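You operate a simulated robot arm through the tools that you are given. There is no shell and no other tool. Be economical: measure what you need, move in short steps, check, and stop when the job is done.

You run a simulated robot arm. Do the job below in one go: nothing can be reset, and whatever is moved stays where it is left.

TASK
Give the red sample cup two pumps of water and shake it up.
Fine: in the shaker, under the spout; one shake with the orange cover over it; swing spout and cover aside again; the cup stays there; the other sample cups get none. Set down upright: what you pick out. Where these are worked on the way, their far stop is far enough and under half their travel is too little: orange cover, swing spout.

Only the result counts: the job must be done as asked and must still hold three seconds after the hand-in. Knocking over, shifting, dropping, spilling or breaking anything else fails it. Lids that push on must go on centred and level and be pressed home; caps that screw on are set level and turned clockwise until they are tight.

THE ROBOT
A 6-joint arm with a two-finger parallel gripper, fixed in place. Base frame: the origin is at the foot of the arm, x ahead of it, y to its left, z up; the work surface is at about z = 0. Units: mm, degrees, N and s.
With the tool pointing down near the work surface it reaches from about 160 to 420 mm from the base axis. Its first joint turns from -66.0 to 66.0 degrees. Payload 1.57 kg.
Tool frame: the origin (TCP) lies between the finger pads and is the grasp point; the fingertips stand 30 mm ahead of it; z points along the fingers, y is the line along which they close. The gripper opens to 80 mm. The fingers are 17 mm wide and 12 mm thick; the gripper's body (40 by 82 mm) begins 80 mm behind the TCP.
Orientation is told as [roll, pitch, yaw] about the base's x, y, z axes, in that order, counted from this pose: with the fingers straight down and closing along the base's y, the tool's x points along the base's -x, its y along +y and its z along -z.

THE INTERFACE
- The arm moves only by the tool jog_arm. Its argument "rows" is a list of rows, each a list of 7 numbers: the shift along the base's x, y, z in mm, then the turn, a rotation vector about the base's x, y, z in degrees, then the closure, from 0 (fully open) to 1 (shut). In form: [[x, y, z, ax, ay, az, grip], ...]. A call has 1 to 10 rows; each row shifts and turns the commanded pose from where the row before left it. Each row takes 0.2 s and may step no farther than 50 mm and 8.6 degrees from the row before; otherwise, or with a gripper value out of range, the whole call is refused. A pose out of reach is approached as far as the arm can. The call stops where the force on the tool passes 40 N (or 10 N more than at its start, if that is more) or the arm is blocked; 0.2 s more then pass. Each finger travels about 153 mm/s and halts on what it meets, pressing with about 35 N; the grip force reading is that of the motor and also rises with nothing between the fingers. The clock runs only during rows and for 0.2 s after the last one: add rows that do not move to give the fingers time. The reply holds the time, the measured pose of the TCP, the force on the tool along the base axes, the opening and the grip force, in the units named above and with some noise, with the torque about the TCP (base axes, N m) and any sound that the robot's microphone picked up.
- Cameras (640 x 400 px; columns grow to the right, rows downward): "scene" is fixed at [54.4, -332.1, 417.1]; the picture's right is [0.76, -0.64, 0.00], its down [-0.40, -0.48, -0.78] and it looks along [0.50, 0.60, -0.62] (base axes); focal length 214 px, centre (320, 200). "wrist" rides on the gripper at [72, -7, -122] in the tool frame; the picture's right is [0.09, 1.00, 0.00], its down [-0.84, 0.08, -0.54] and it looks along [-0.54, 0.05, 0.84] (tool axes); focal length 238 px, centre (320, 200). There is no depth. A picture from a camera that has moved, and an enlarged one, comes with that camera's place and axes in the base frame and with its lens.
- capture(camera): a new picture of that camera. The clock stands still meanwhile.
- zoom(camera, box): a new picture of the part [left, top, right, bottom] of that camera's present view, enlarged. The clock stands still meanwhile.
- finish_job(): hands the job in; it is judged then, once.

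Go step by step. Nothing tells you positions but the pictures and the camera data: compare them with the known pose of the tool, close in by small moves and look again before you grip or let go. The budget is 120 turns and 84 pictures, counting those below and the enlarged ones. Unless the task says otherwise, let go and move clear before handing in, and close with one line.

The tools are called by a JSON object that holds its "name" and its "arguments". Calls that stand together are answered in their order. jog_arm: Moves the arm, as the interface text tells. Its arguments: {"type":"object","properties":{"rows":{"type":"array","items":{"type":"array","items":{"type":"number"}}}},"required":["rows"]} The other tools are called the same way: capture (camera) takes a picture; zoom (camera, box) takes an enlarged picture of a part of a camera's view; finish_job () hands the job in.

At the start:

```text
clock: 0.0
eef_pos: [225.9, 42.6, 248.2]
tcp_rot: [0.1, -0.1, 0.0]
wrist_force: [0.3, 0.6, 0.2]
ft_torque: [-0.03, 0.01, 0.01]
gripper_width: 80.0
grip_force: 0.1
```

scene: 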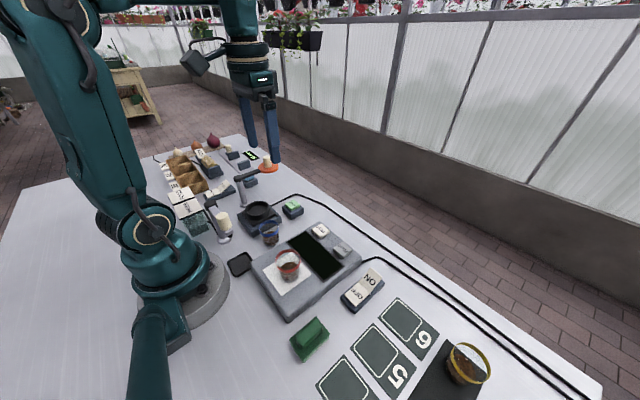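
wrist: 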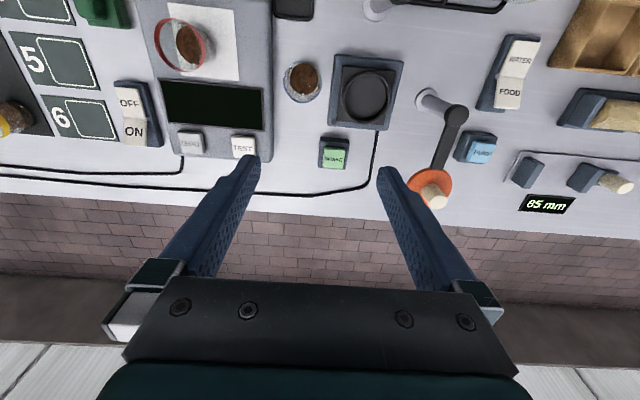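

I see a bench with a red cup on a scale, another cup near a shaker with green button, an orange swing cover and a spout with a water/food selector. I'll zoom in for details.

{"name": "zoom", "arguments": {"camera": "scene", "box": [140, 130, 380, 280]}}

{"name": "zoom", "arguments": {"camera": "wrist", "box": [270, 0, 640, 231]}}

{"name": "zoom", "arguments": {"camera": "scene", "box": [200, 200, 520, 400]}}

```text
2.67 times, centred on (260, 205) of scene
camera zoom: at [54.4, -332.1, 417.1], right [0.76, -0.64, 0.0], down [-0.4, -0.48, -0.78], along [0.5, 0.6, -0.62], focal length 572 px, centre (480, 187)
```

zoom: 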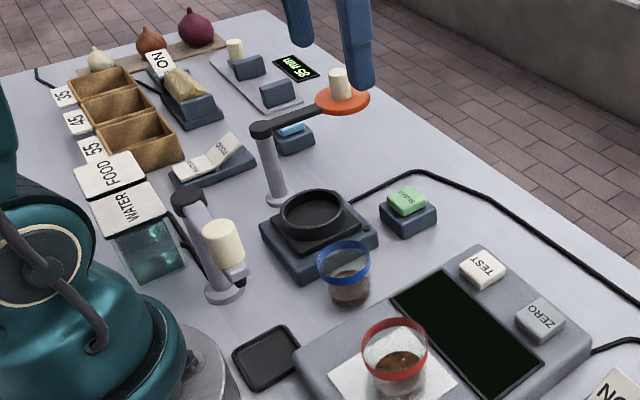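

```text
1.73 times, centred on (455, 116) of wrist
camera zoom: at [154.2, 35.1, 369.9], right [-0.09, 1.0, 0.0], down [0.84, 0.08, 0.54], along [0.54, 0.05, -0.84], focal length 412 px, centre (86, 346)
```

zoom: 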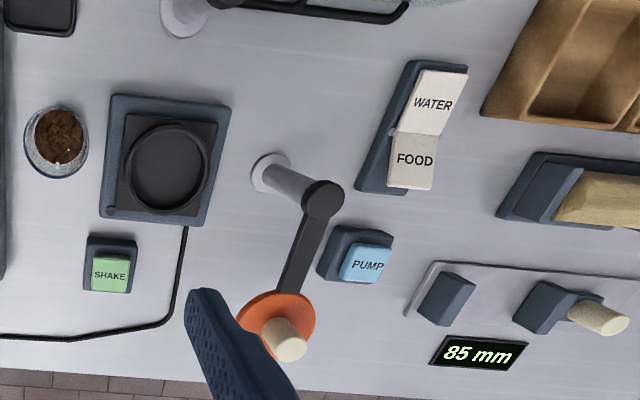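

```text
2.00 times, centred on (360, 300) of scene
camera zoom: at [54.4, -332.1, 417.1], right [0.76, -0.64, 0.0], down [-0.4, -0.48, -0.78], along [0.5, 0.6, -0.62], focal length 429 px, centre (240, 0)
```

zoom: 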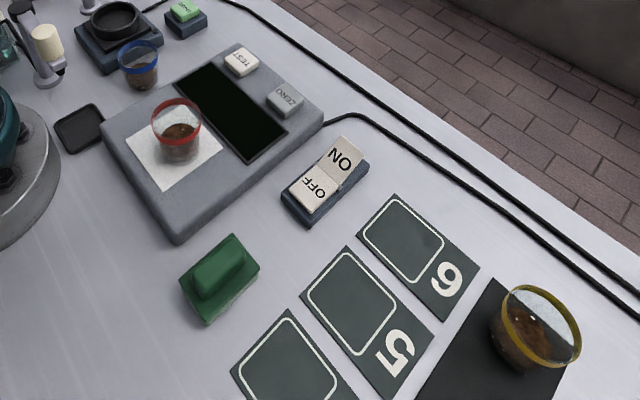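

The red cup appears to be on the scale near (163,-103). I'll move the hand high over that side to view from a second position.

{"name": "jog_arm", "arguments": {"rows": [[-15, -35, 20, 0, 0, 0, 0], [-15, -35, 20, 0, 0, 0, 0], [-15, -35, 0, 0, 0, 0, 0], [0, -35, 0, 0, 0, 0, 0], [0, 0, 0, 0, 0, 0, 0]]}}

{"name": "capture", "arguments": {"camera": "wrist"}}

{"name": "capture", "arguments": {"camera": "scene"}}

```text
clock: 1.2
eef_pos: [180.0, -96.9, 289.3]
tcp_rot: [0.1, -0.1, 0.1]
wrist_force: [-0.2, 0.6, 0.2]
ft_torque: [0.02, 0.01, 0.0]
gripper_width: 80.0
grip_force: 0.0
```

```text
78 pictures are left
camera wrist: at [108.9, -104.8, 409.8], right [-0.09, 1.0, 0.0], down [0.84, 0.08, 0.54], along [0.54, 0.05, -0.84], focal length 238 px, centre (320, 200)
```

wrist: 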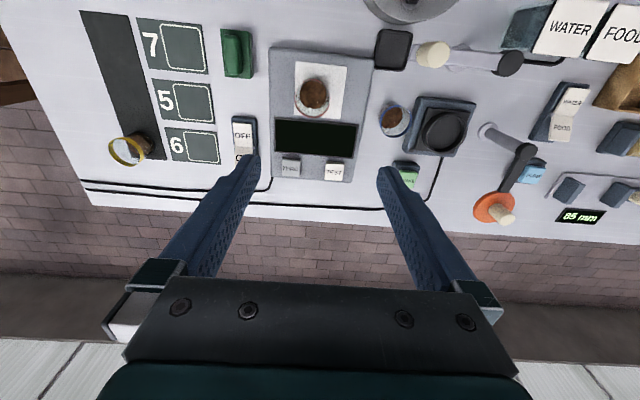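

```text
77 pictures are left
```

scene: 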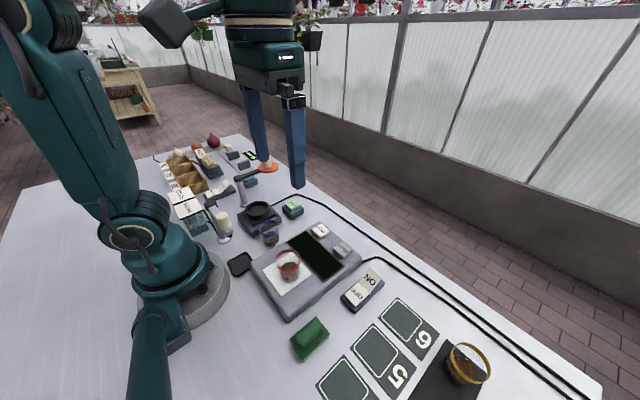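

This view shows the spout arm with its cream knob pointing away from the shaker. I'll zoom for exact measurements.

{"name": "zoom", "arguments": {"camera": "wrist", "box": [260, 0, 450, 190]}}

{"name": "zoom", "arguments": {"camera": "wrist", "box": [380, 0, 640, 240]}}

{"name": "zoom", "arguments": {"camera": "scene", "box": [170, 160, 310, 260]}}

```text
2.11 times, centred on (355, 95) of wrist
camera zoom: at [108.9, -104.8, 409.8], right [-0.09, 1.0, 0.0], down [0.84, 0.08, 0.54], along [0.54, 0.05, -0.84], focal length 502 px, centre (246, 421)
```

zoom: 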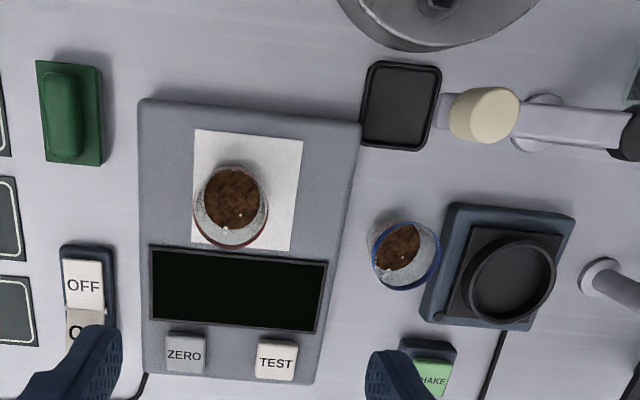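

```text
1.67 times, centred on (510, 120) of wrist
camera zoom: at [108.9, -104.8, 409.8], right [-0.09, 1.0, 0.0], down [0.84, 0.08, 0.54], along [0.54, 0.05, -0.84], focal length 397 px, centre (3, 333)
```

zoom: 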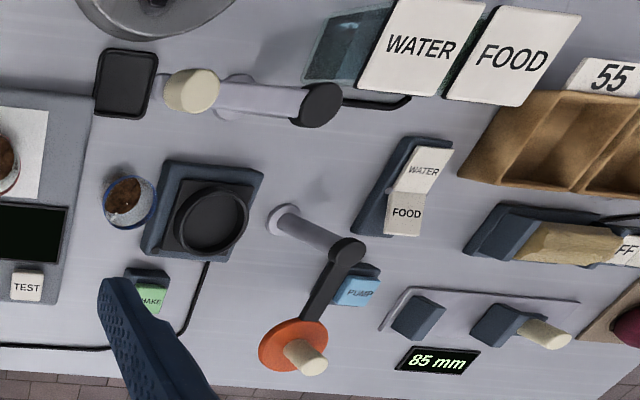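

```text
4.00 times, centred on (240, 210) of scene
camera zoom: at [54.4, -332.1, 417.1], right [0.76, -0.64, 0.0], down [-0.4, -0.48, -0.78], along [0.5, 0.6, -0.62], focal length 858 px, centre (640, 160)
```

zoom: 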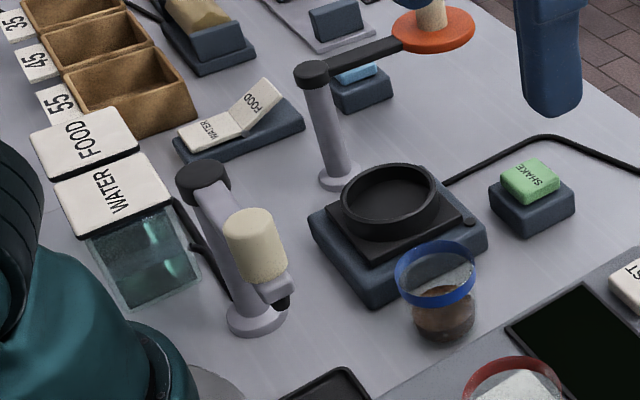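

Estimates: red cup (167,-108) with its rim at z≈87, shaker ring (203,101) with its rim at z≈41. I'll descend over the cup for a closer look.

{"name": "jog_arm", "arguments": {"rows": [[-7, -6, -45, 0, 0, 0, 0], [-6, -5, -45, 0, 0, 0, 0], [0, 0, -39, 0, 0, 0, 0], [0, 0, 0, 0, 0, 0, 0]]}}

{"name": "capture", "arguments": {"camera": "wrist"}}

{"name": "zoom", "arguments": {"camera": "scene", "box": [230, 160, 390, 300]}}

```text
clock: 2.2
eef_pos: [166.2, -109.5, 157.8]
tcp_rot: [0.2, -0.2, 0.1]
wrist_force: [0.3, 0.3, 0.2]
ft_torque: [0.04, 0.0, -0.01]
gripper_width: 79.8
grip_force: 0.0
```

```text
73 pictures are left
camera wrist: at [95.5, -116.0, 279.8], right [-0.09, 1.0, 0.0], down [0.84, 0.08, 0.54], along [0.54, 0.05, -0.84], focal length 238 px, centre (320, 200)
```

wrist: 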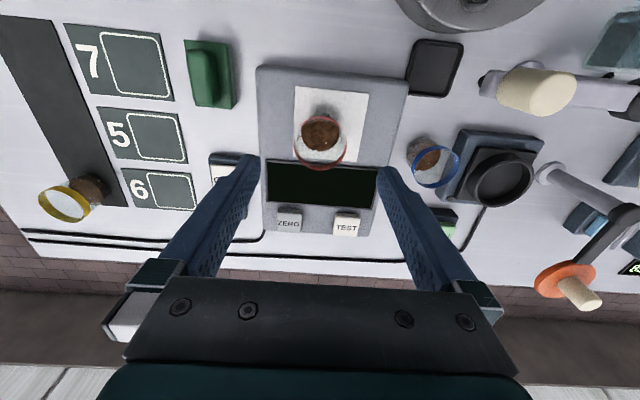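

```text
2.86 times, centred on (310, 230) of scene
camera zoom: at [54.4, -332.1, 417.1], right [0.76, -0.64, 0.0], down [-0.4, -0.48, -0.78], along [0.5, 0.6, -0.62], focal length 613 px, centre (349, 114)
```

zoom: 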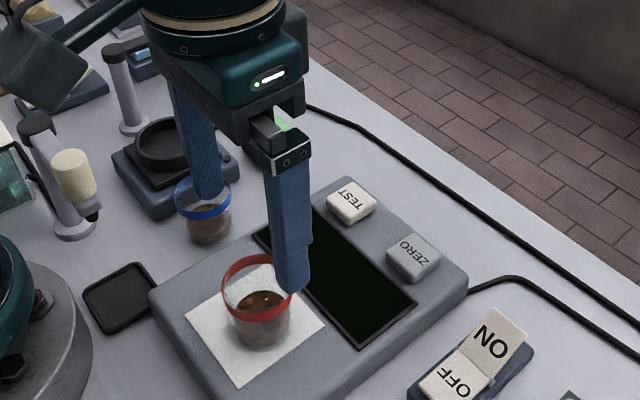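

The cup is centred between the fingers (about 165,-110, rim z≈84). I'll descend straight down and then check.

{"name": "jog_arm", "arguments": {"rows": [[-1, 0, -40, 0, 0, 0, 0], [0, 0, -32, 0, 0, 0, 0], [0, 0, 0, 0, 0, 0, 0]]}}

{"name": "zoom", "arguments": {"camera": "wrist", "box": [200, 20, 440, 260]}}

{"name": "zoom", "arguments": {"camera": "scene", "box": [230, 180, 370, 300]}}

```text
clock: 3.0
eef_pos: [167.0, -109.2, 88.0]
tcp_rot: [0.1, 0.0, 0.2]
wrist_force: [-0.1, 0.4, 0.3]
ft_torque: [-0.02, 0.0, -0.03]
gripper_width: 80.0
grip_force: 0.1
```

```text
1.67 times, centred on (320, 140) of wrist
camera zoom: at [95.6, -116.2, 208.3], right [-0.09, 1.0, 0.0], down [0.84, 0.08, 0.54], along [0.54, 0.05, -0.84], focal length 397 px, centre (320, 300)
```

zoom: 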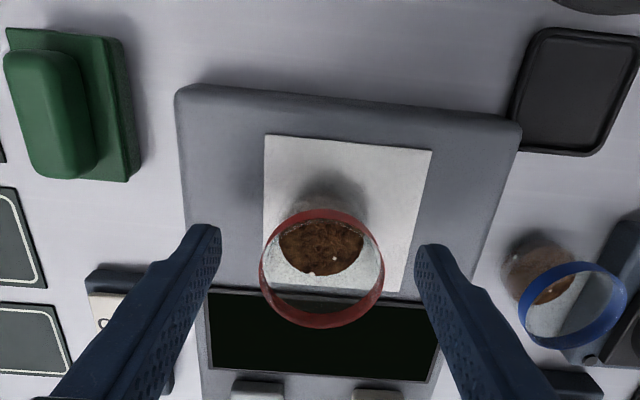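

```text
3.33 times, centred on (300, 240) of scene
camera zoom: at [54.4, -332.1, 417.1], right [0.76, -0.64, 0.0], down [-0.4, -0.48, -0.78], along [0.5, 0.6, -0.62], focal length 715 px, centre (387, 67)
```

zoom: 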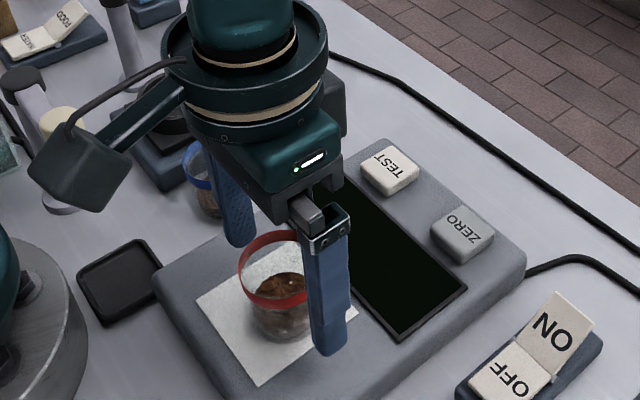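

The cup sits about 3 mm nearer the base than the TCP. I'll adjust, close gently and lift a little.

{"name": "jog_arm", "arguments": {"rows": [[-4, 0, -2, 0, 0, 0, 0], [0, 0, 0, 0, 0, 0, 0.3], [0, 0, 0, 0, 0, 0, 0.5], [0, 0, 0, 0, 0, 0, 0.6], [0, 0, 0, 0, 0, 0, 0.6]]}}

```text
clock: 4.2
eef_pos: [162.8, -107.2, 85.6]
tcp_rot: [0.2, -0.1, 0.1]
wrist_force: [0.0, -0.3, -0.3]
ft_torque: [0.01, 0.01, 0.01]
gripper_width: 44.3
grip_force: 34.6
```

Gripped at 44 mm. Lifting a little to check the hold.

{"name": "jog_arm", "arguments": {"rows": [[0, 0, 10, 0, 0, 0, 0.6], [0, 0, 20, 0, 0, 0, 0.6], [0, 0, 35, 0, 0, 0, 0.6], [0, 0, 35, 0, 0, 0, 0.6], [0, 0, 0, 0, 0, 0, 0.6]]}}

{"name": "capture", "arguments": {"camera": "wrist"}}

{"name": "zoom", "arguments": {"camera": "scene", "box": [230, 130, 370, 270]}}

```text
clock: 5.4
eef_pos: [163.0, -108.7, 186.4]
tcp_rot: [0.1, -0.1, 0.1]
wrist_force: [0.0, -0.5, -0.6]
ft_torque: [0.0, 0.02, 0.01]
gripper_width: 44.3
grip_force: 34.8
```

```text
69 pictures are left
camera wrist: at [91.4, -115.8, 307.0], right [-0.09, 1.0, 0.0], down [0.84, 0.08, 0.54], along [0.54, 0.05, -0.84], focal length 238 px, centre (320, 200)
```

wrist: 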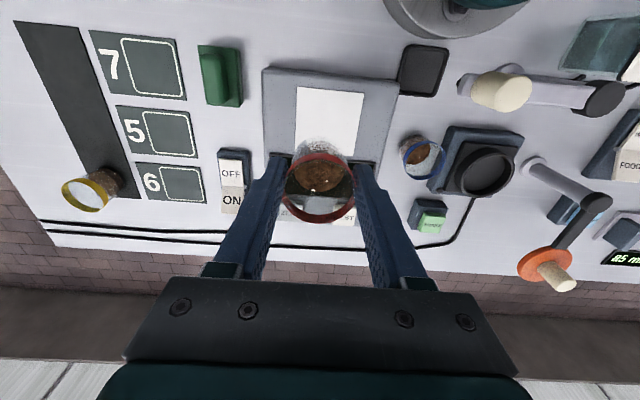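

```text
2.86 times, centred on (300, 200) of scene
camera zoom: at [54.4, -332.1, 417.1], right [0.76, -0.64, 0.0], down [-0.4, -0.48, -0.78], along [0.5, 0.6, -0.62], focal length 613 px, centre (377, 200)
```

zoom: 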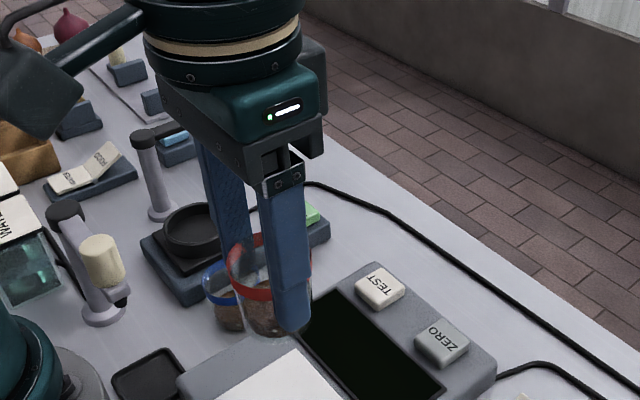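

The cup is held well. I'll carry it high over to the shaker ring and look again before lowering.

{"name": "jog_arm", "arguments": {"rows": [[8, 42, 0, 0, 0, 0, 0.6], [8, 42, 0, 0, 0, 0, 0.6], [8, 42, 0, 0, 0, 0, 0.6], [8, 42, 0, 0, 0, 0, 0.6], [8, 42, 0, 0, 0, 0, 0.6], [0, 0, -25, 0, 0, 0, 0.6], [0, 0, -25, 0, 0, 0, 0.6], [0, 0, 0, 0, 0, 0, 0.6]]}}

{"name": "capture", "arguments": {"camera": "wrist"}}

{"name": "zoom", "arguments": {"camera": "scene", "box": [190, 140, 330, 260]}}

```text
clock: 7.2
eef_pos: [201.8, 100.7, 136.5]
tcp_rot: [0.1, -0.2, 0.1]
wrist_force: [-0.2, 0.7, -0.3]
ft_torque: [-0.01, -0.05, 0.03]
gripper_width: 43.9
grip_force: 35.0
```

```text
67 pictures are left
camera wrist: at [131.5, 94.0, 256.4], right [-0.09, 1.0, 0.0], down [0.84, 0.08, 0.54], along [0.54, 0.05, -0.84], focal length 238 px, centre (320, 200)
```

wrist: 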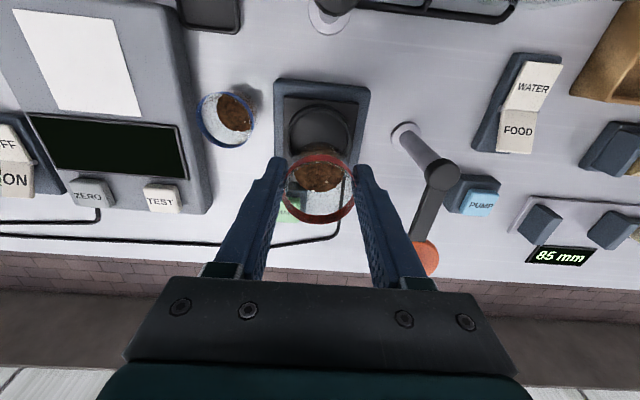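

```text
3.33 times, centred on (260, 200) of scene
camera zoom: at [54.4, -332.1, 417.1], right [0.76, -0.64, 0.0], down [-0.4, -0.48, -0.78], along [0.5, 0.6, -0.62], focal length 715 px, centre (520, 200)
```

zoom: 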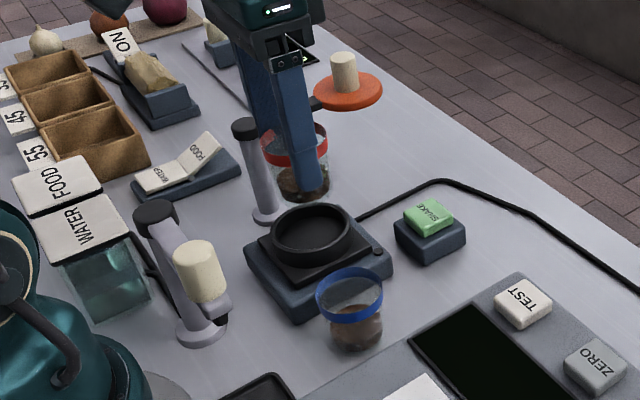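

The wrist view suggests the ring is nearer than I assumed. I'll zoom to measure.

{"name": "zoom", "arguments": {"camera": "wrist", "box": [250, 60, 390, 230]}}

```text
2.35 times, centred on (320, 145) of wrist
camera zoom: at [131.5, 94.0, 256.4], right [-0.09, 1.0, 0.0], down [0.84, 0.08, 0.54], along [0.54, 0.05, -0.84], focal length 561 px, centre (320, 329)
```

zoom: 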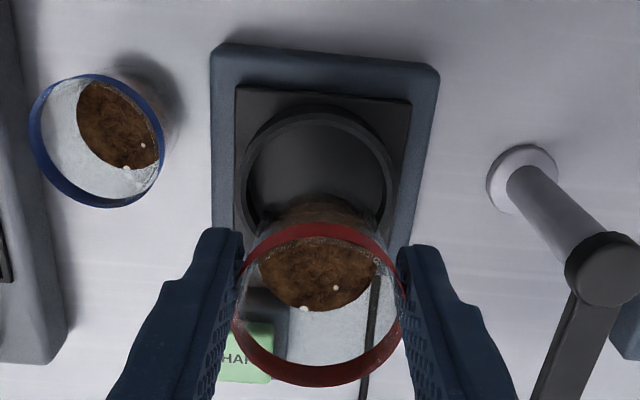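

The ring centre is about (200.5,100) with an outer radius of 30. I'll correct and lower, with small steps near the end.

{"name": "jog_arm", "arguments": {"rows": [[-1.5, -0.5, -20, 0, 0, 0, 0.6], [0, 0, -15, 0, 0, 0, 0.6], [0, 0, -8, 0, 0, 0, 0.6], [0, 0, 0, 0, 0, 0, 0.6]]}}

{"name": "zoom", "arguments": {"camera": "wrist", "box": [220, 60, 420, 240]}}

{"name": "zoom", "arguments": {"camera": "scene", "box": [210, 160, 310, 250]}}

```text
clock: 8.2
eef_pos: [200.2, 99.6, 93.4]
tcp_rot: [0.3, 0.0, 0.1]
wrist_force: [0.2, 0.2, -0.4]
ft_torque: [0.0, -0.02, -0.01]
gripper_width: 44.2
grip_force: 34.5
```

```text
2.22 times, centred on (320, 150) of wrist
camera zoom: at [129.8, 93.3, 213.1], right [-0.09, 1.0, 0.0], down [0.84, 0.08, 0.54], along [0.54, 0.05, -0.84], focal length 530 px, centre (320, 311)
```

zoom: 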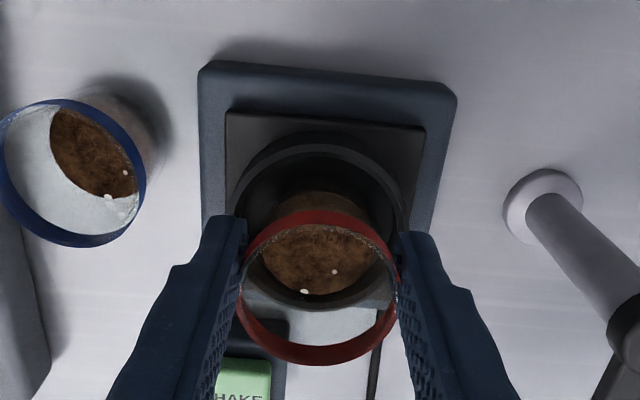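

```text
4.44 times, centred on (260, 205) of scene
camera zoom: at [54.4, -332.1, 417.1], right [0.76, -0.64, 0.0], down [-0.4, -0.48, -0.78], along [0.5, 0.6, -0.62], focal length 953 px, centre (587, 178)
```

zoom: 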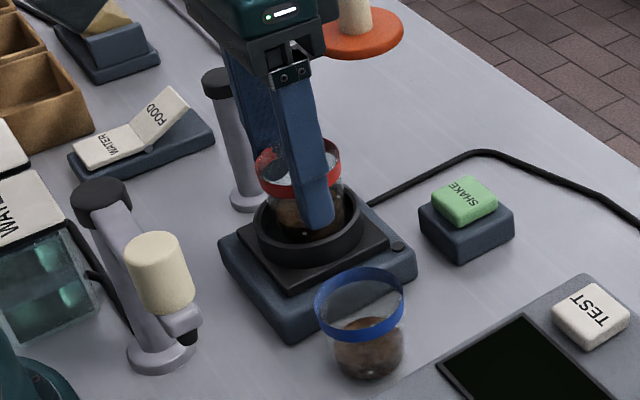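

The ring looks more like x≈202.5. I'll shift +2 and lower further in small steps.

{"name": "jog_arm", "arguments": {"rows": [[2, 0, -4, 0, 0, 0, 0.6], [0, 0, -4, 0, 0, 0, 0.6], [0, 0, 0, 0, 0, 0, 0.6]]}}

{"name": "zoom", "arguments": {"camera": "wrist", "box": [220, 60, 420, 240]}}

{"name": "zoom", "arguments": {"camera": "scene", "box": [230, 170, 290, 230]}}

```text
clock: 9.0
eef_pos: [205.3, 102.9, 84.5]
tcp_rot: [0.2, -0.3, 0.1]
wrist_force: [3.9, 0.8, 21.7]
ft_torque: [0.0, -0.31, 0.04]
gripper_width: 43.2
grip_force: 35.2
```

```text
2.22 times, centred on (320, 150) of wrist
camera zoom: at [132.4, 93.7, 205.4], right [-0.09, 1.0, 0.0], down [0.83, 0.08, 0.55], along [0.54, 0.05, -0.84], focal length 530 px, centre (320, 311)
```

zoom: 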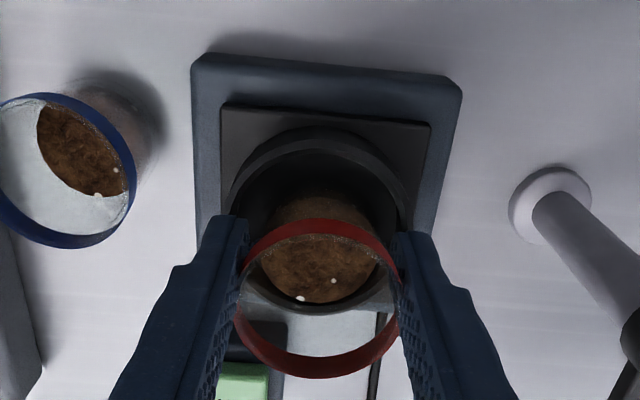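

```text
6.67 times, centred on (260, 200) of scene
camera zoom: at [54.4, -332.1, 417.1], right [0.76, -0.64, 0.0], down [-0.4, -0.48, -0.78], along [0.5, 0.6, -0.62], focal length 1430 px, centre (720, 200)
```

zoom: 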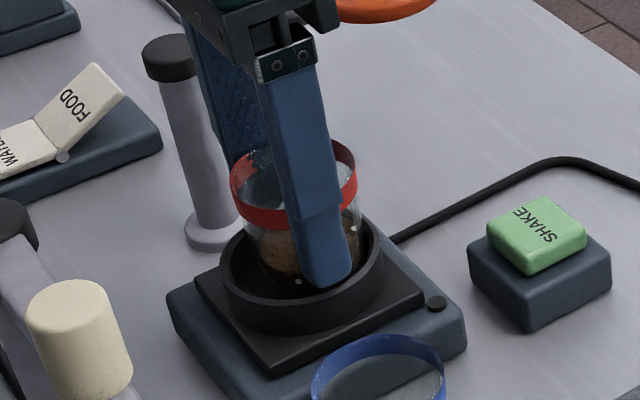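

Contact is at about the same TCP height as on the scale (cup bottom z≈29, below the ring rim), so the cup is on the shaker floor. Ease off, open and look.

{"name": "jog_arm", "arguments": {"rows": [[0, 0, 1.5, 0, 0, 0, 0.6], [0, 0, 0, 0, 0, 0, 0.35], [0, 0, 0, 0, 0, 0, 0.1], [0, 0, 0, 0, 0, 0, 0.1], [0, 0, 15, 0, 0, 0, 0.1], [0, 0, 40, 0, 0, 0, 0.1], [0, 0, 40, 0, 0, 0, 0.1], [0, 0, 0, 0, 0, 0, 0.1]]}}

{"name": "zoom", "arguments": {"camera": "wrist", "box": [180, 0, 460, 200]}}

{"name": "zoom", "arguments": {"camera": "scene", "box": [210, 160, 310, 250]}}

```text
clock: 10.8
eef_pos: [200.6, 101.2, 181.2]
tcp_rot: [0.1, -0.1, 0.0]
wrist_force: [0.4, 0.1, 0.2]
ft_torque: [-0.02, 0.01, 0.0]
gripper_width: 71.9
grip_force: 0.1
```

```text
2.00 times, centred on (320, 100) of wrist
camera zoom: at [130.5, 93.3, 302.1], right [-0.09, 1.0, 0.0], down [0.84, 0.08, 0.54], along [0.54, 0.05, -0.84], focal length 477 px, centre (320, 400)
```

zoom: 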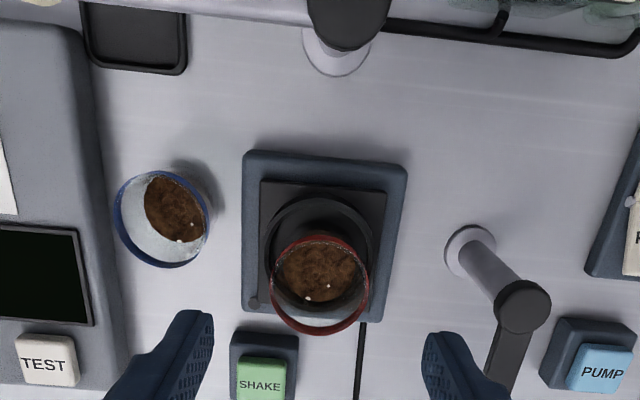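

```text
4.44 times, centred on (260, 205) of scene
camera zoom: at [54.4, -332.1, 417.1], right [0.76, -0.64, 0.0], down [-0.4, -0.48, -0.78], along [0.5, 0.6, -0.62], focal length 953 px, centre (587, 178)
```

zoom: 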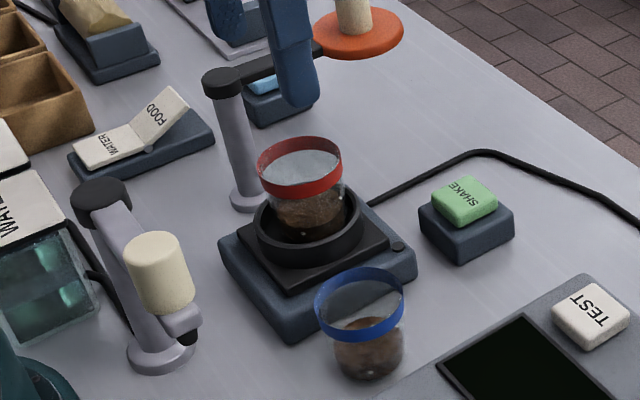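

The cup stands upright in the shaker. Next I'll raise and look at the spout from above to plan the swing.

{"name": "jog_arm", "arguments": {"rows": [[-10, -30, 40, 0, 0, 0, 0.5], [-15, -30, 40, 0, 0, 0, 1], [-15, -30, 30, 0, 0, 0, 1], [0, 0, 0, 0, 0, 0, 1]]}}

{"name": "capture", "arguments": {"camera": "wrist"}}

```text
refused: row 1 steps farther than a row can; nothing moved
```

```text
58 pictures are left
camera wrist: at [130.5, 93.3, 302.1], right [-0.09, 1.0, 0.0], down [0.84, 0.08, 0.54], along [0.54, 0.05, -0.84], focal length 238 px, centre (320, 200)
```

wrist: 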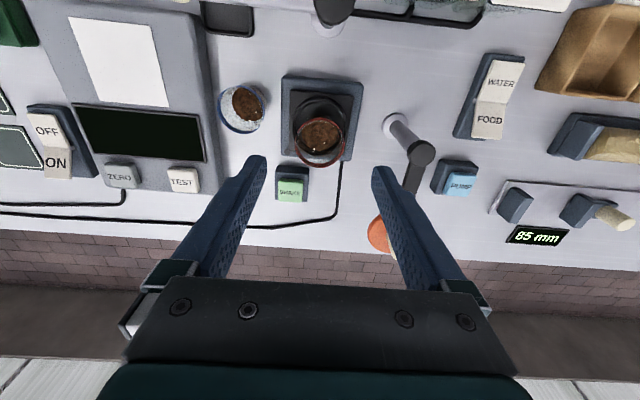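

That step was too long; I'll split it into shorter rows.

{"name": "jog_arm", "arguments": {"rows": [[-8, -25, 30, 0, 0, 0, 0.5], [-8, -25, 30, 0, 0, 0, 1], [-10, -20, 30, 0, 0, 0, 1], [-10, -20, 20, 0, 0, 0, 1], [0, 0, 0, 0, 0, 0, 1]]}}

{"name": "zoom", "arguments": {"camera": "wrist", "box": [240, 0, 560, 200]}}

```text
clock: 12.0
eef_pos: [167.2, 9.9, 290.3]
tcp_rot: [0.1, 0.0, 0.1]
wrist_force: [0.8, 0.4, 0.5]
ft_torque: [-0.03, 0.01, -0.01]
gripper_width: 0.0
grip_force: 21.1
```

```text
2.00 times, centred on (400, 100) of wrist
camera zoom: at [94.9, 3.2, 412.4], right [-0.09, 1.0, 0.0], down [0.84, 0.08, 0.54], along [0.54, 0.05, -0.84], focal length 477 px, centre (160, 400)
```

zoom: 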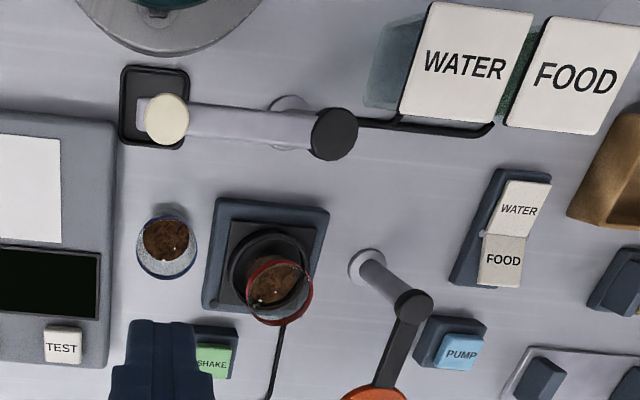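

The spout knob is near (105,10) with its top at z≈147; the post is at about (101,104), so the spout swings 90° counter-clockwise onto the shaker. The knob is close to the base, so I'll tilt the tool toward the base and test the reach at height.

{"name": "jog_arm", "arguments": {"rows": [[-8, 0, -18, 0, 8, 0, 0.4], [-8, 0, -18, 0, 8, 0, 0.4], [-8, 0, -18, 0, 8, 0, 0.4], [-8, 0, -18, 0, 6, 0, 0.4], [-8, 0, -18, 0, 0, 0, 0.4], [-8, 0, 0, 0, 0, 0, 0.4], [0, 0, 0, 0, 0, 0, 0.4]]}}

{"name": "capture", "arguments": {"camera": "wrist"}}

{"name": "capture", "arguments": {"camera": "scene"}}

```text
clock: 13.6
eef_pos: [119.1, 10.3, 200.5]
tcp_rot: [0.1, 30.0, 0.2]
wrist_force: [-0.4, 0.2, 1.0]
ft_torque: [-0.02, 0.02, 0.0]
gripper_width: 48.4
grip_force: 0.1
```

```text
56 pictures are left
camera wrist: at [118.2, 3.9, 341.8], right [-0.08, 1.0, 0.05], down [1.0, 0.08, 0.05], along [0.05, 0.05, -1.0], focal length 238 px, centre (320, 200)
```

wrist: 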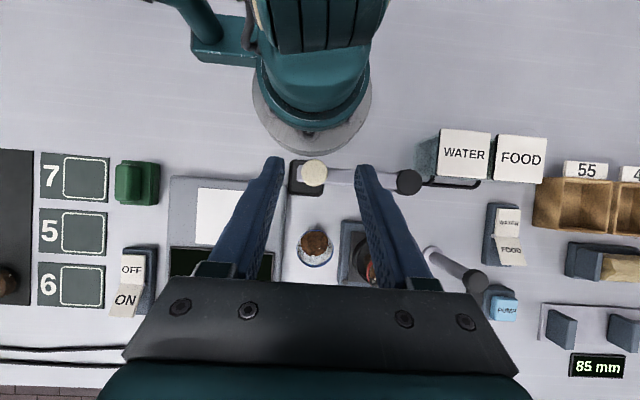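

```text
55 pictures are left
```

scene: 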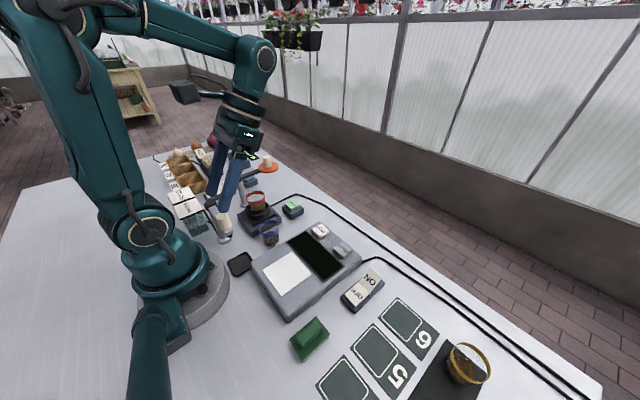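

Reachable. Now I'll lower so the fingers straddle the knob, with the tips above the spout's arm, and look.

{"name": "jog_arm", "arguments": {"rows": [[-3, -3, -15, 0, 0, 0, 0.4], [-3, 0, -15, 0, 0, 0, 0.4], [0, 0, -15, 0, 0, 0, 0.4], [0, 0, -5, 0, 0, 0, 0.4], [0, 0, 0, 0, 0, 0, 0.4]]}}

{"name": "zoom", "arguments": {"camera": "wrist", "box": [220, 100, 440, 260]}}

{"name": "zoom", "arguments": {"camera": "scene", "box": [180, 130, 280, 250]}}

```text
clock: 14.8
eef_pos: [112.9, 7.6, 151.1]
tcp_rot: [0.0, 30.1, 0.2]
wrist_force: [0.0, -0.5, -0.6]
ft_torque: [-0.03, 0.0, 0.02]
gripper_width: 48.2
grip_force: 0.1
```

```text
2.50 times, centred on (330, 180) of wrist
camera zoom: at [112.1, 0.8, 292.1], right [-0.08, 1.0, 0.05], down [1.0, 0.08, 0.05], along [0.05, 0.05, -1.0], focal length 596 px, centre (295, 250)
```

zoom: 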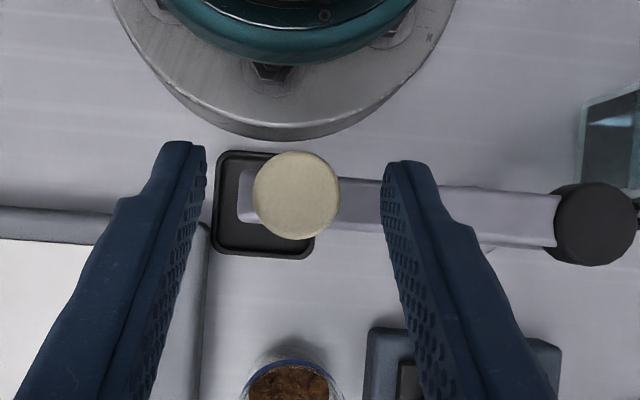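

```text
3.33 times, centred on (230, 190) of scene
camera zoom: at [54.4, -332.1, 417.1], right [0.76, -0.64, 0.0], down [-0.4, -0.48, -0.78], along [0.5, 0.6, -0.62], focal length 715 px, centre (620, 233)
```

zoom: 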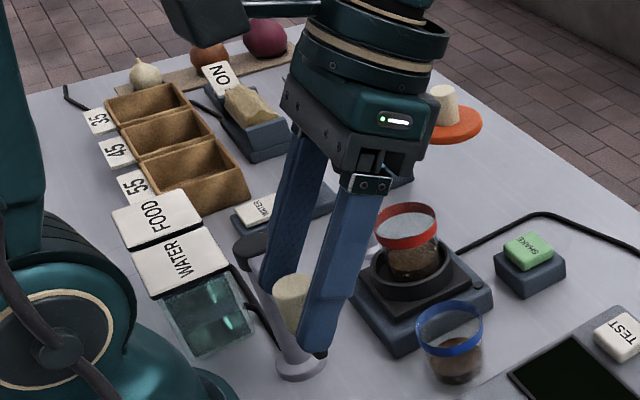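

The knob is between the fingers. Closing on it.

{"name": "jog_arm", "arguments": {"rows": [[0, 0, 0, 0, 0, 0, 0.6], [0, 0, 0, 0, 0, 0, 0.78], [0, 0, 0, 0, 0, 0, 0.78]]}}

{"name": "zoom", "arguments": {"camera": "wrist", "box": [220, 100, 440, 260]}}

```text
clock: 15.6
eef_pos: [112.7, 8.5, 152.1]
tcp_rot: [0.1, 29.9, 0.2]
wrist_force: [-0.4, 0.8, -3.9]
ft_torque: [0.04, 0.1, 0.01]
gripper_width: 21.0
grip_force: 34.5
```

```text
2.50 times, centred on (330, 180) of wrist
camera zoom: at [112.2, 0.9, 292.2], right [-0.08, 1.0, 0.05], down [1.0, 0.08, 0.05], along [0.05, 0.05, -1.0], focal length 596 px, centre (295, 250)
```

zoom: 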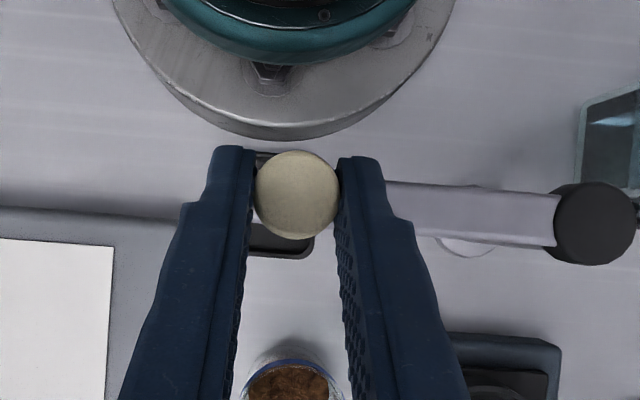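

Knob gripped at 21 mm. Pivot ≈(105.5,103.5), radius 96. I'll swing it along the arc, first part.

{"name": "jog_arm", "arguments": {"rows": [[8.4, 0.4, 0, 0, 0, 0, 0.78], [8.3, 1.1, 0, 0, 0, 0, 0.78], [8.2, 1.8, 0, 0, 0, 0, 0.78], [8, 2.5, 0, 0, 0, 0, 0.78], [7.6, 3.2, 0, 0, 0, 0, 0.78], [7.6, 3.9, 0, 0, 0, 0, 0.78], [0, 0, 0, 0, 0, 0, 0.78]]}}

{"name": "zoom", "arguments": {"camera": "wrist", "box": [220, 60, 540, 260]}}

```text
clock: 17.2
eef_pos: [161.3, 19.4, 152.1]
tcp_rot: [-0.1, 29.8, -0.1]
wrist_force: [8.0, -18.0, 11.6]
ft_torque: [-0.22, 0.62, 0.35]
gripper_width: 21.1
grip_force: 34.3
```

```text
2.00 times, centred on (380, 160) of wrist
camera zoom: at [160.8, 13.1, 292.4], right [-0.08, 1.0, 0.04], down [1.0, 0.08, 0.05], along [0.05, 0.05, -1.0], focal length 477 px, centre (200, 280)
```

zoom: 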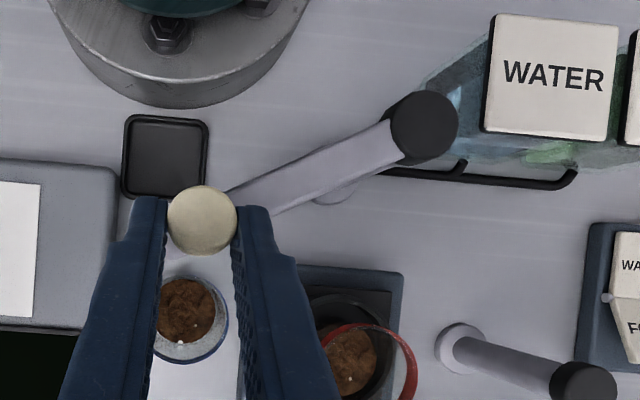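

The swing works; a slight outward pull says the radius is a bit larger. I'll correct and continue.

{"name": "jog_arm", "arguments": {"rows": [[7.9, 3.2, 0, 0, 0, 0, 0.78], [6.8, 5.2, 0, 0, 0, 0, 0.78], [6.3, 5.7, 0, 0, 0, 0, 0.78], [5.7, 6.3, 0, 0, 0, 0, 0.78], [5.2, 6.8, 0, 0, 0, 0, 0.78], [4.6, 7.2, 0, 0, 0, 0, 0.78], [0, 0, 0, 0, 0, 0, 0.78]]}}

{"name": "zoom", "arguments": {"camera": "wrist", "box": [220, 60, 540, 260]}}

```text
clock: 18.8
eef_pos: [196.1, 55.6, 151.4]
tcp_rot: [0.2, 30.0, 0.1]
wrist_force: [0.9, -1.8, -7.1]
ft_torque: [0.02, 0.14, 0.12]
gripper_width: 21.1
grip_force: 34.7
```

```text
2.00 times, centred on (380, 160) of wrist
camera zoom: at [197.0, 48.5, 291.5], right [-0.08, 1.0, 0.05], down [1.0, 0.08, 0.05], along [0.05, 0.05, -1.0], focal length 477 px, centre (200, 280)
```

zoom: 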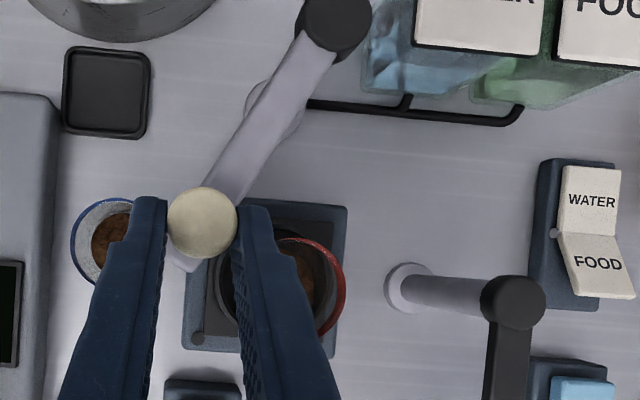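

Continuing the last third toward the far stop.

{"name": "jog_arm", "arguments": {"rows": [[4, 7.6, 0, 0, 0, 0, 0.78], [3.3, 7.9, 0, 0, 0, 0, 0.78], [2.6, 8.2, 0, 0, 0, 0, 0.78], [1.8, 8.3, 0, 0, 0, 0, 0.78], [1.1, 8.5, 0, 0, 0, 0, 0.78], [0.4, 8.5, 0, 0, 0, 0, 0.78], [0, 0, 0, 0, 0, 0, 0.78]]}}

{"name": "zoom", "arguments": {"camera": "wrist", "box": [220, 60, 540, 260]}}

{"name": "zoom", "arguments": {"camera": "scene", "box": [190, 140, 310, 250]}}

```text
clock: 20.4
eef_pos: [211.4, 102.5, 151.0]
tcp_rot: [-0.5, 30.1, 0.0]
wrist_force: [0.0, -32.5, -2.3]
ft_torque: [0.17, 0.57, 0.52]
gripper_width: 20.9
grip_force: 34.3
```

```text
2.00 times, centred on (380, 160) of wrist
camera zoom: at [210.3, 95.9, 292.0], right [-0.08, 1.0, 0.04], down [1.0, 0.08, 0.05], along [0.05, 0.04, -1.0], focal length 477 px, centre (200, 280)
```

zoom: 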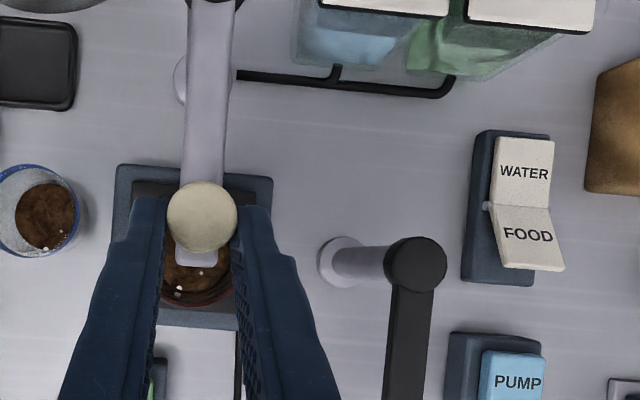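

```text
3.64 times, centred on (250, 195) of scene
camera zoom: at [54.4, -332.2, 417.1], right [0.76, -0.64, 0.0], down [-0.4, -0.48, -0.78], along [0.5, 0.6, -0.62], focal length 780 px, centre (574, 218)
```

zoom: 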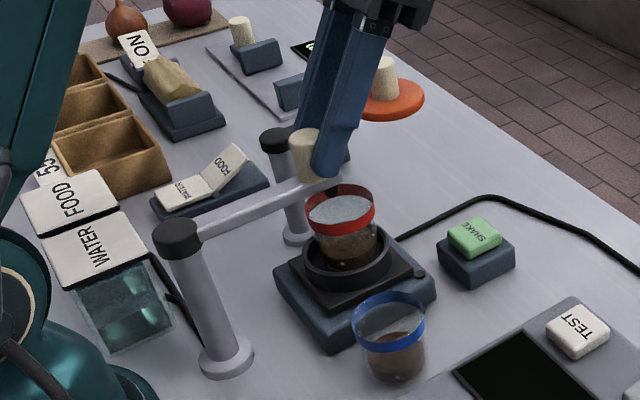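

The spout has met its far stop over the cup. Releasing and backing off along the fingers.

{"name": "jog_arm", "arguments": {"rows": [[0, -2, 0, 0, 0, 0, 0.7], [0, 0, 0, 0, 0, 0, 0.4], [0, 0, 0, 0, 0, 0, 0.4], [10, 0, 20, 0, 0, 0, 0.4], [15, 0, 35, 0, -6, 0, 0.4], [0, 0, 20, 0, -8, 0, 0.4], [0, 0, 0, 0, -8, 0, 0.7], [0, 0, 0, 0, -8, 0, 1], [0, 0, 0, 0, 0, 0, 1]]}}

{"name": "zoom", "arguments": {"camera": "wrist", "box": [260, 0, 580, 200]}}

{"name": "zoom", "arguments": {"camera": "scene", "box": [190, 140, 310, 250]}}

```text
clock: 22.4
eef_pos: [236.6, 103.5, 226.3]
tcp_rot: [0.1, -0.1, 0.1]
wrist_force: [-1.2, -0.9, 0.0]
ft_torque: [-0.01, 0.01, 0.0]
gripper_width: 0.0
grip_force: 21.3
```

```text
2.00 times, centred on (420, 100) of wrist
camera zoom: at [164.6, 95.3, 347.3], right [-0.09, 1.0, 0.0], down [0.84, 0.08, 0.54], along [0.54, 0.05, -0.84], focal length 477 px, centre (120, 400)
```

zoom: 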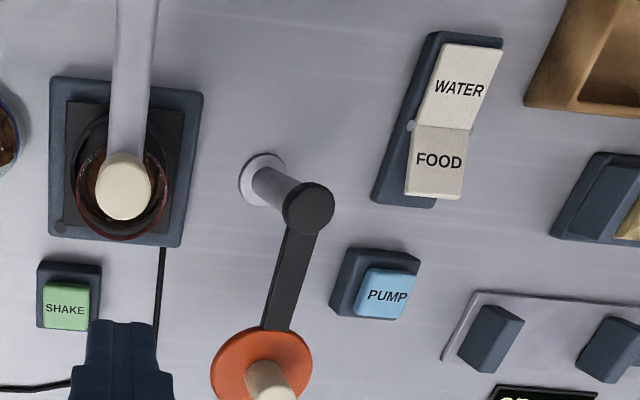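

```text
3.64 times, centred on (250, 195) of scene
camera zoom: at [54.4, -332.1, 417.1], right [0.76, -0.64, 0.0], down [-0.4, -0.48, -0.78], along [0.5, 0.6, -0.62], focal length 780 px, centre (574, 218)
```

zoom: 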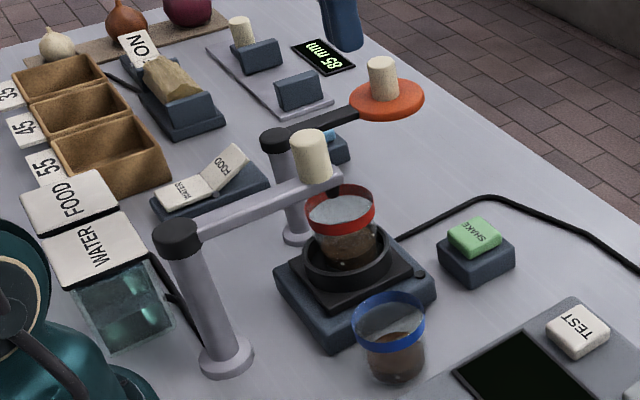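

The spout is over the cup. The selector has WATER pressed flat with FOOD raised, the same way the scale's switch shows OFF flat with a dark display. Moving above PUMP (~265,292).

{"name": "jog_arm", "arguments": {"rows": [[6, 45, 0, 0, 0, 0, 1], [6, 45, 0, 0, 0, 0, 1], [6, 45, 0, 0, 0, 0, 1], [6, 45, -10, 0, 0, 0, 1], [4, 9, -45, 0, 0, 0, 1], [0, 0, -40, 0, 0, 0, 1], [0, 0, 0, 0, 0, 0, 1]]}}

{"name": "capture", "arguments": {"camera": "wrist"}}

{"name": "zoom", "arguments": {"camera": "scene", "box": [190, 130, 310, 250]}}

```text
clock: 24.0
eef_pos: [253.6, 277.4, 120.5]
tcp_rot: [0.1, -0.1, 0.1]
wrist_force: [-0.7, 0.2, 0.0]
ft_torque: [-0.02, 0.06, -0.02]
gripper_width: 0.1
grip_force: 20.8
out of reach, approached as far as the arm can: row 4
```

```text
45 pictures are left
camera wrist: at [182.7, 270.3, 241.8], right [-0.09, 1.0, 0.0], down [0.84, 0.08, 0.54], along [0.54, 0.05, -0.84], focal length 238 px, centre (320, 200)
```

wrist: 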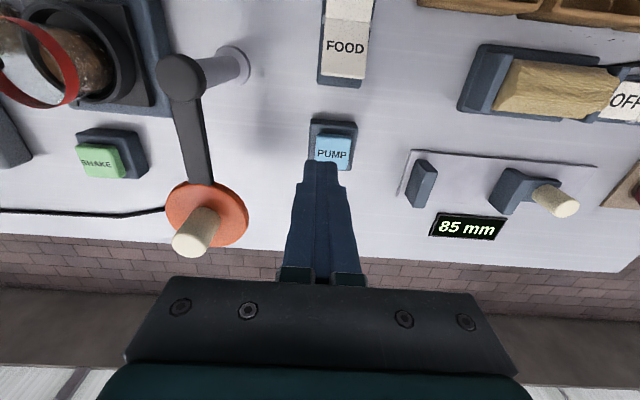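

```text
3.33 times, centred on (250, 190) of scene
camera zoom: at [54.4, -332.1, 417.1], right [0.76, -0.64, 0.0], down [-0.4, -0.48, -0.78], along [0.5, 0.6, -0.62], focal length 715 px, centre (553, 233)
```

zoom: 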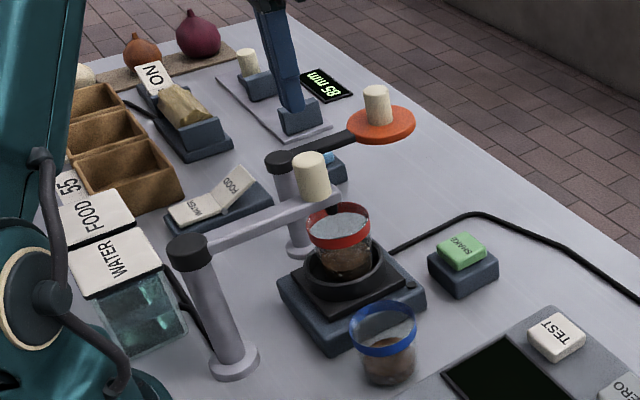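

PUMP's centre reads (265,290). Shifting there and lowering to just above it.

{"name": "jog_arm", "arguments": {"rows": [[6, 6, -20, 0, 0, 0, 1], [5, 6, -20, 0, 0, 0, 1], [0, 0, 0, 0, 0, 0, 1]]}}

{"name": "zoom", "arguments": {"camera": "wrist", "box": [220, 60, 420, 240]}}

```text
clock: 24.8
eef_pos: [265.2, 290.0, 80.8]
tcp_rot: [0.2, -0.1, 0.1]
wrist_force: [-0.3, 0.8, -0.6]
ft_torque: [0.0, 0.01, 0.02]
gripper_width: 0.0
grip_force: 21.0
```

```text
2.22 times, centred on (320, 150) of wrist
camera zoom: at [193.7, 282.7, 202.3], right [-0.09, 1.0, 0.0], down [0.84, 0.08, 0.54], along [0.54, 0.05, -0.84], focal length 530 px, centre (320, 311)
```

zoom: 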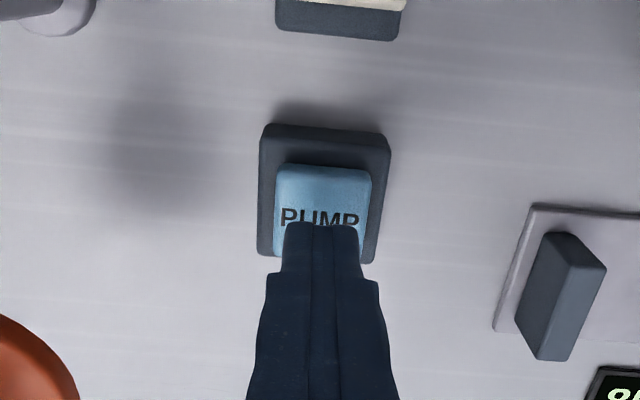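

Aligned. Pressing in small steps and listening.

{"name": "jog_arm", "arguments": {"rows": [[0, 0, -10, 0, 0, 0, 1], [0, 0, -5, 0, 0, 0, 1], [0, 0, -3, 0, 0, 0, 1]]}}

```text
clock: 25.6
eef_pos: [264.3, 290.0, 63.8]
tcp_rot: [0.1, -0.1, 0.1]
wrist_force: [0.7, -0.1, 1.6]
ft_torque: [-0.02, -0.02, 0.01]
gripper_width: 0.2
grip_force: 21.4
```

{"name": "jog_arm", "arguments": {"rows": [[0, 0, -2, 0, 0, 0, 1], [0, 0, -2, 0, 0, 0, 1]]}}

```text
clock: 26.2
eef_pos: [264.5, 289.5, 60.1]
tcp_rot: [0.1, -0.1, 0.1]
wrist_force: [0.5, 0.3, 2.0]
ft_torque: [-0.02, -0.02, 0.0]
gripper_width: 0.0
grip_force: 21.1
heard: click
```

A click came: that's one press. I'll lift and check the cup.

{"name": "jog_arm", "arguments": {"rows": [[0, 0, 10, 0, 0, 0, 1], [0, 0, 5, 0, 0, 0, 1], [0, 0, 0, 0, 0, 0, 1], [0, 0, 0, 0, 0, 0, 1]]}}

{"name": "zoom", "arguments": {"camera": "scene", "box": [215, 170, 285, 230]}}

```text
clock: 27.2
eef_pos: [264.4, 289.0, 74.9]
tcp_rot: [0.0, -0.1, 0.0]
wrist_force: [-0.4, -0.1, -0.5]
ft_torque: [-0.01, 0.03, 0.0]
gripper_width: 0.0
grip_force: 21.2
```

```text
6.67 times, centred on (250, 200) of scene
camera zoom: at [54.4, -332.1, 417.1], right [0.76, -0.64, 0.0], down [-0.4, -0.48, -0.78], along [0.5, 0.6, -0.62], focal length 1430 px, centre (787, 200)
```

zoom: 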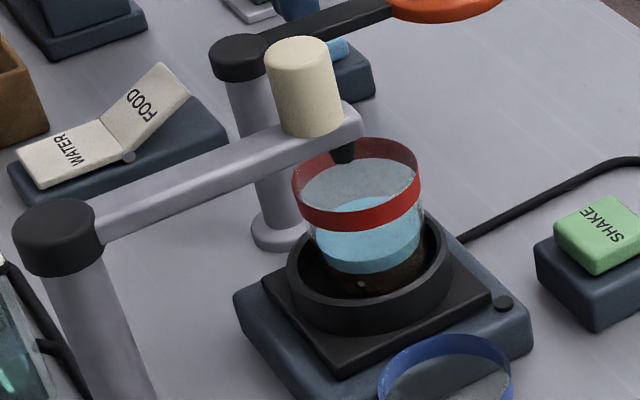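

Water arrived in the cup (one pump). Second press now.

{"name": "jog_arm", "arguments": {"rows": [[0, 0, -8, 0, 0, 0, 1], [0, 0, -3, 0, 0, 0, 1], [0, 0, -2, 0, 0, 0, 1], [0, 0, -2, 0, 0, 0, 1]]}}

```text
clock: 28.2
eef_pos: [265.5, 289.8, 60.0]
tcp_rot: [0.1, 0.0, 0.1]
wrist_force: [1.2, 0.9, 2.1]
ft_torque: [0.02, -0.02, 0.01]
gripper_width: 0.3
grip_force: 21.3
heard: click
```

{"name": "jog_arm", "arguments": {"rows": [[0, 0, 15, 0, 0, 0, 1], [0, 0, 30, 0, 0, 0, 1], [0, 0, 0, 0, 0, 0, 1], [0, 0, 0, 0, 0, 0, 1]]}}

{"name": "zoom", "arguments": {"camera": "scene", "box": [215, 170, 285, 230]}}

```text
clock: 29.2
eef_pos: [264.4, 289.3, 106.9]
tcp_rot: [0.1, -0.1, 0.1]
wrist_force: [0.2, -0.3, 0.2]
ft_torque: [0.0, 0.05, 0.03]
gripper_width: 0.0
grip_force: 21.7
```

```text
6.67 times, centred on (250, 200) of scene
camera zoom: at [54.4, -332.1, 417.1], right [0.76, -0.64, 0.0], down [-0.4, -0.48, -0.78], along [0.5, 0.6, -0.62], focal length 1430 px, centre (787, 200)
```

zoom: 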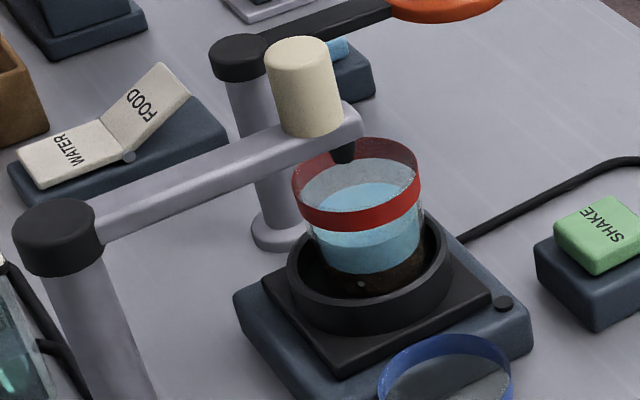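

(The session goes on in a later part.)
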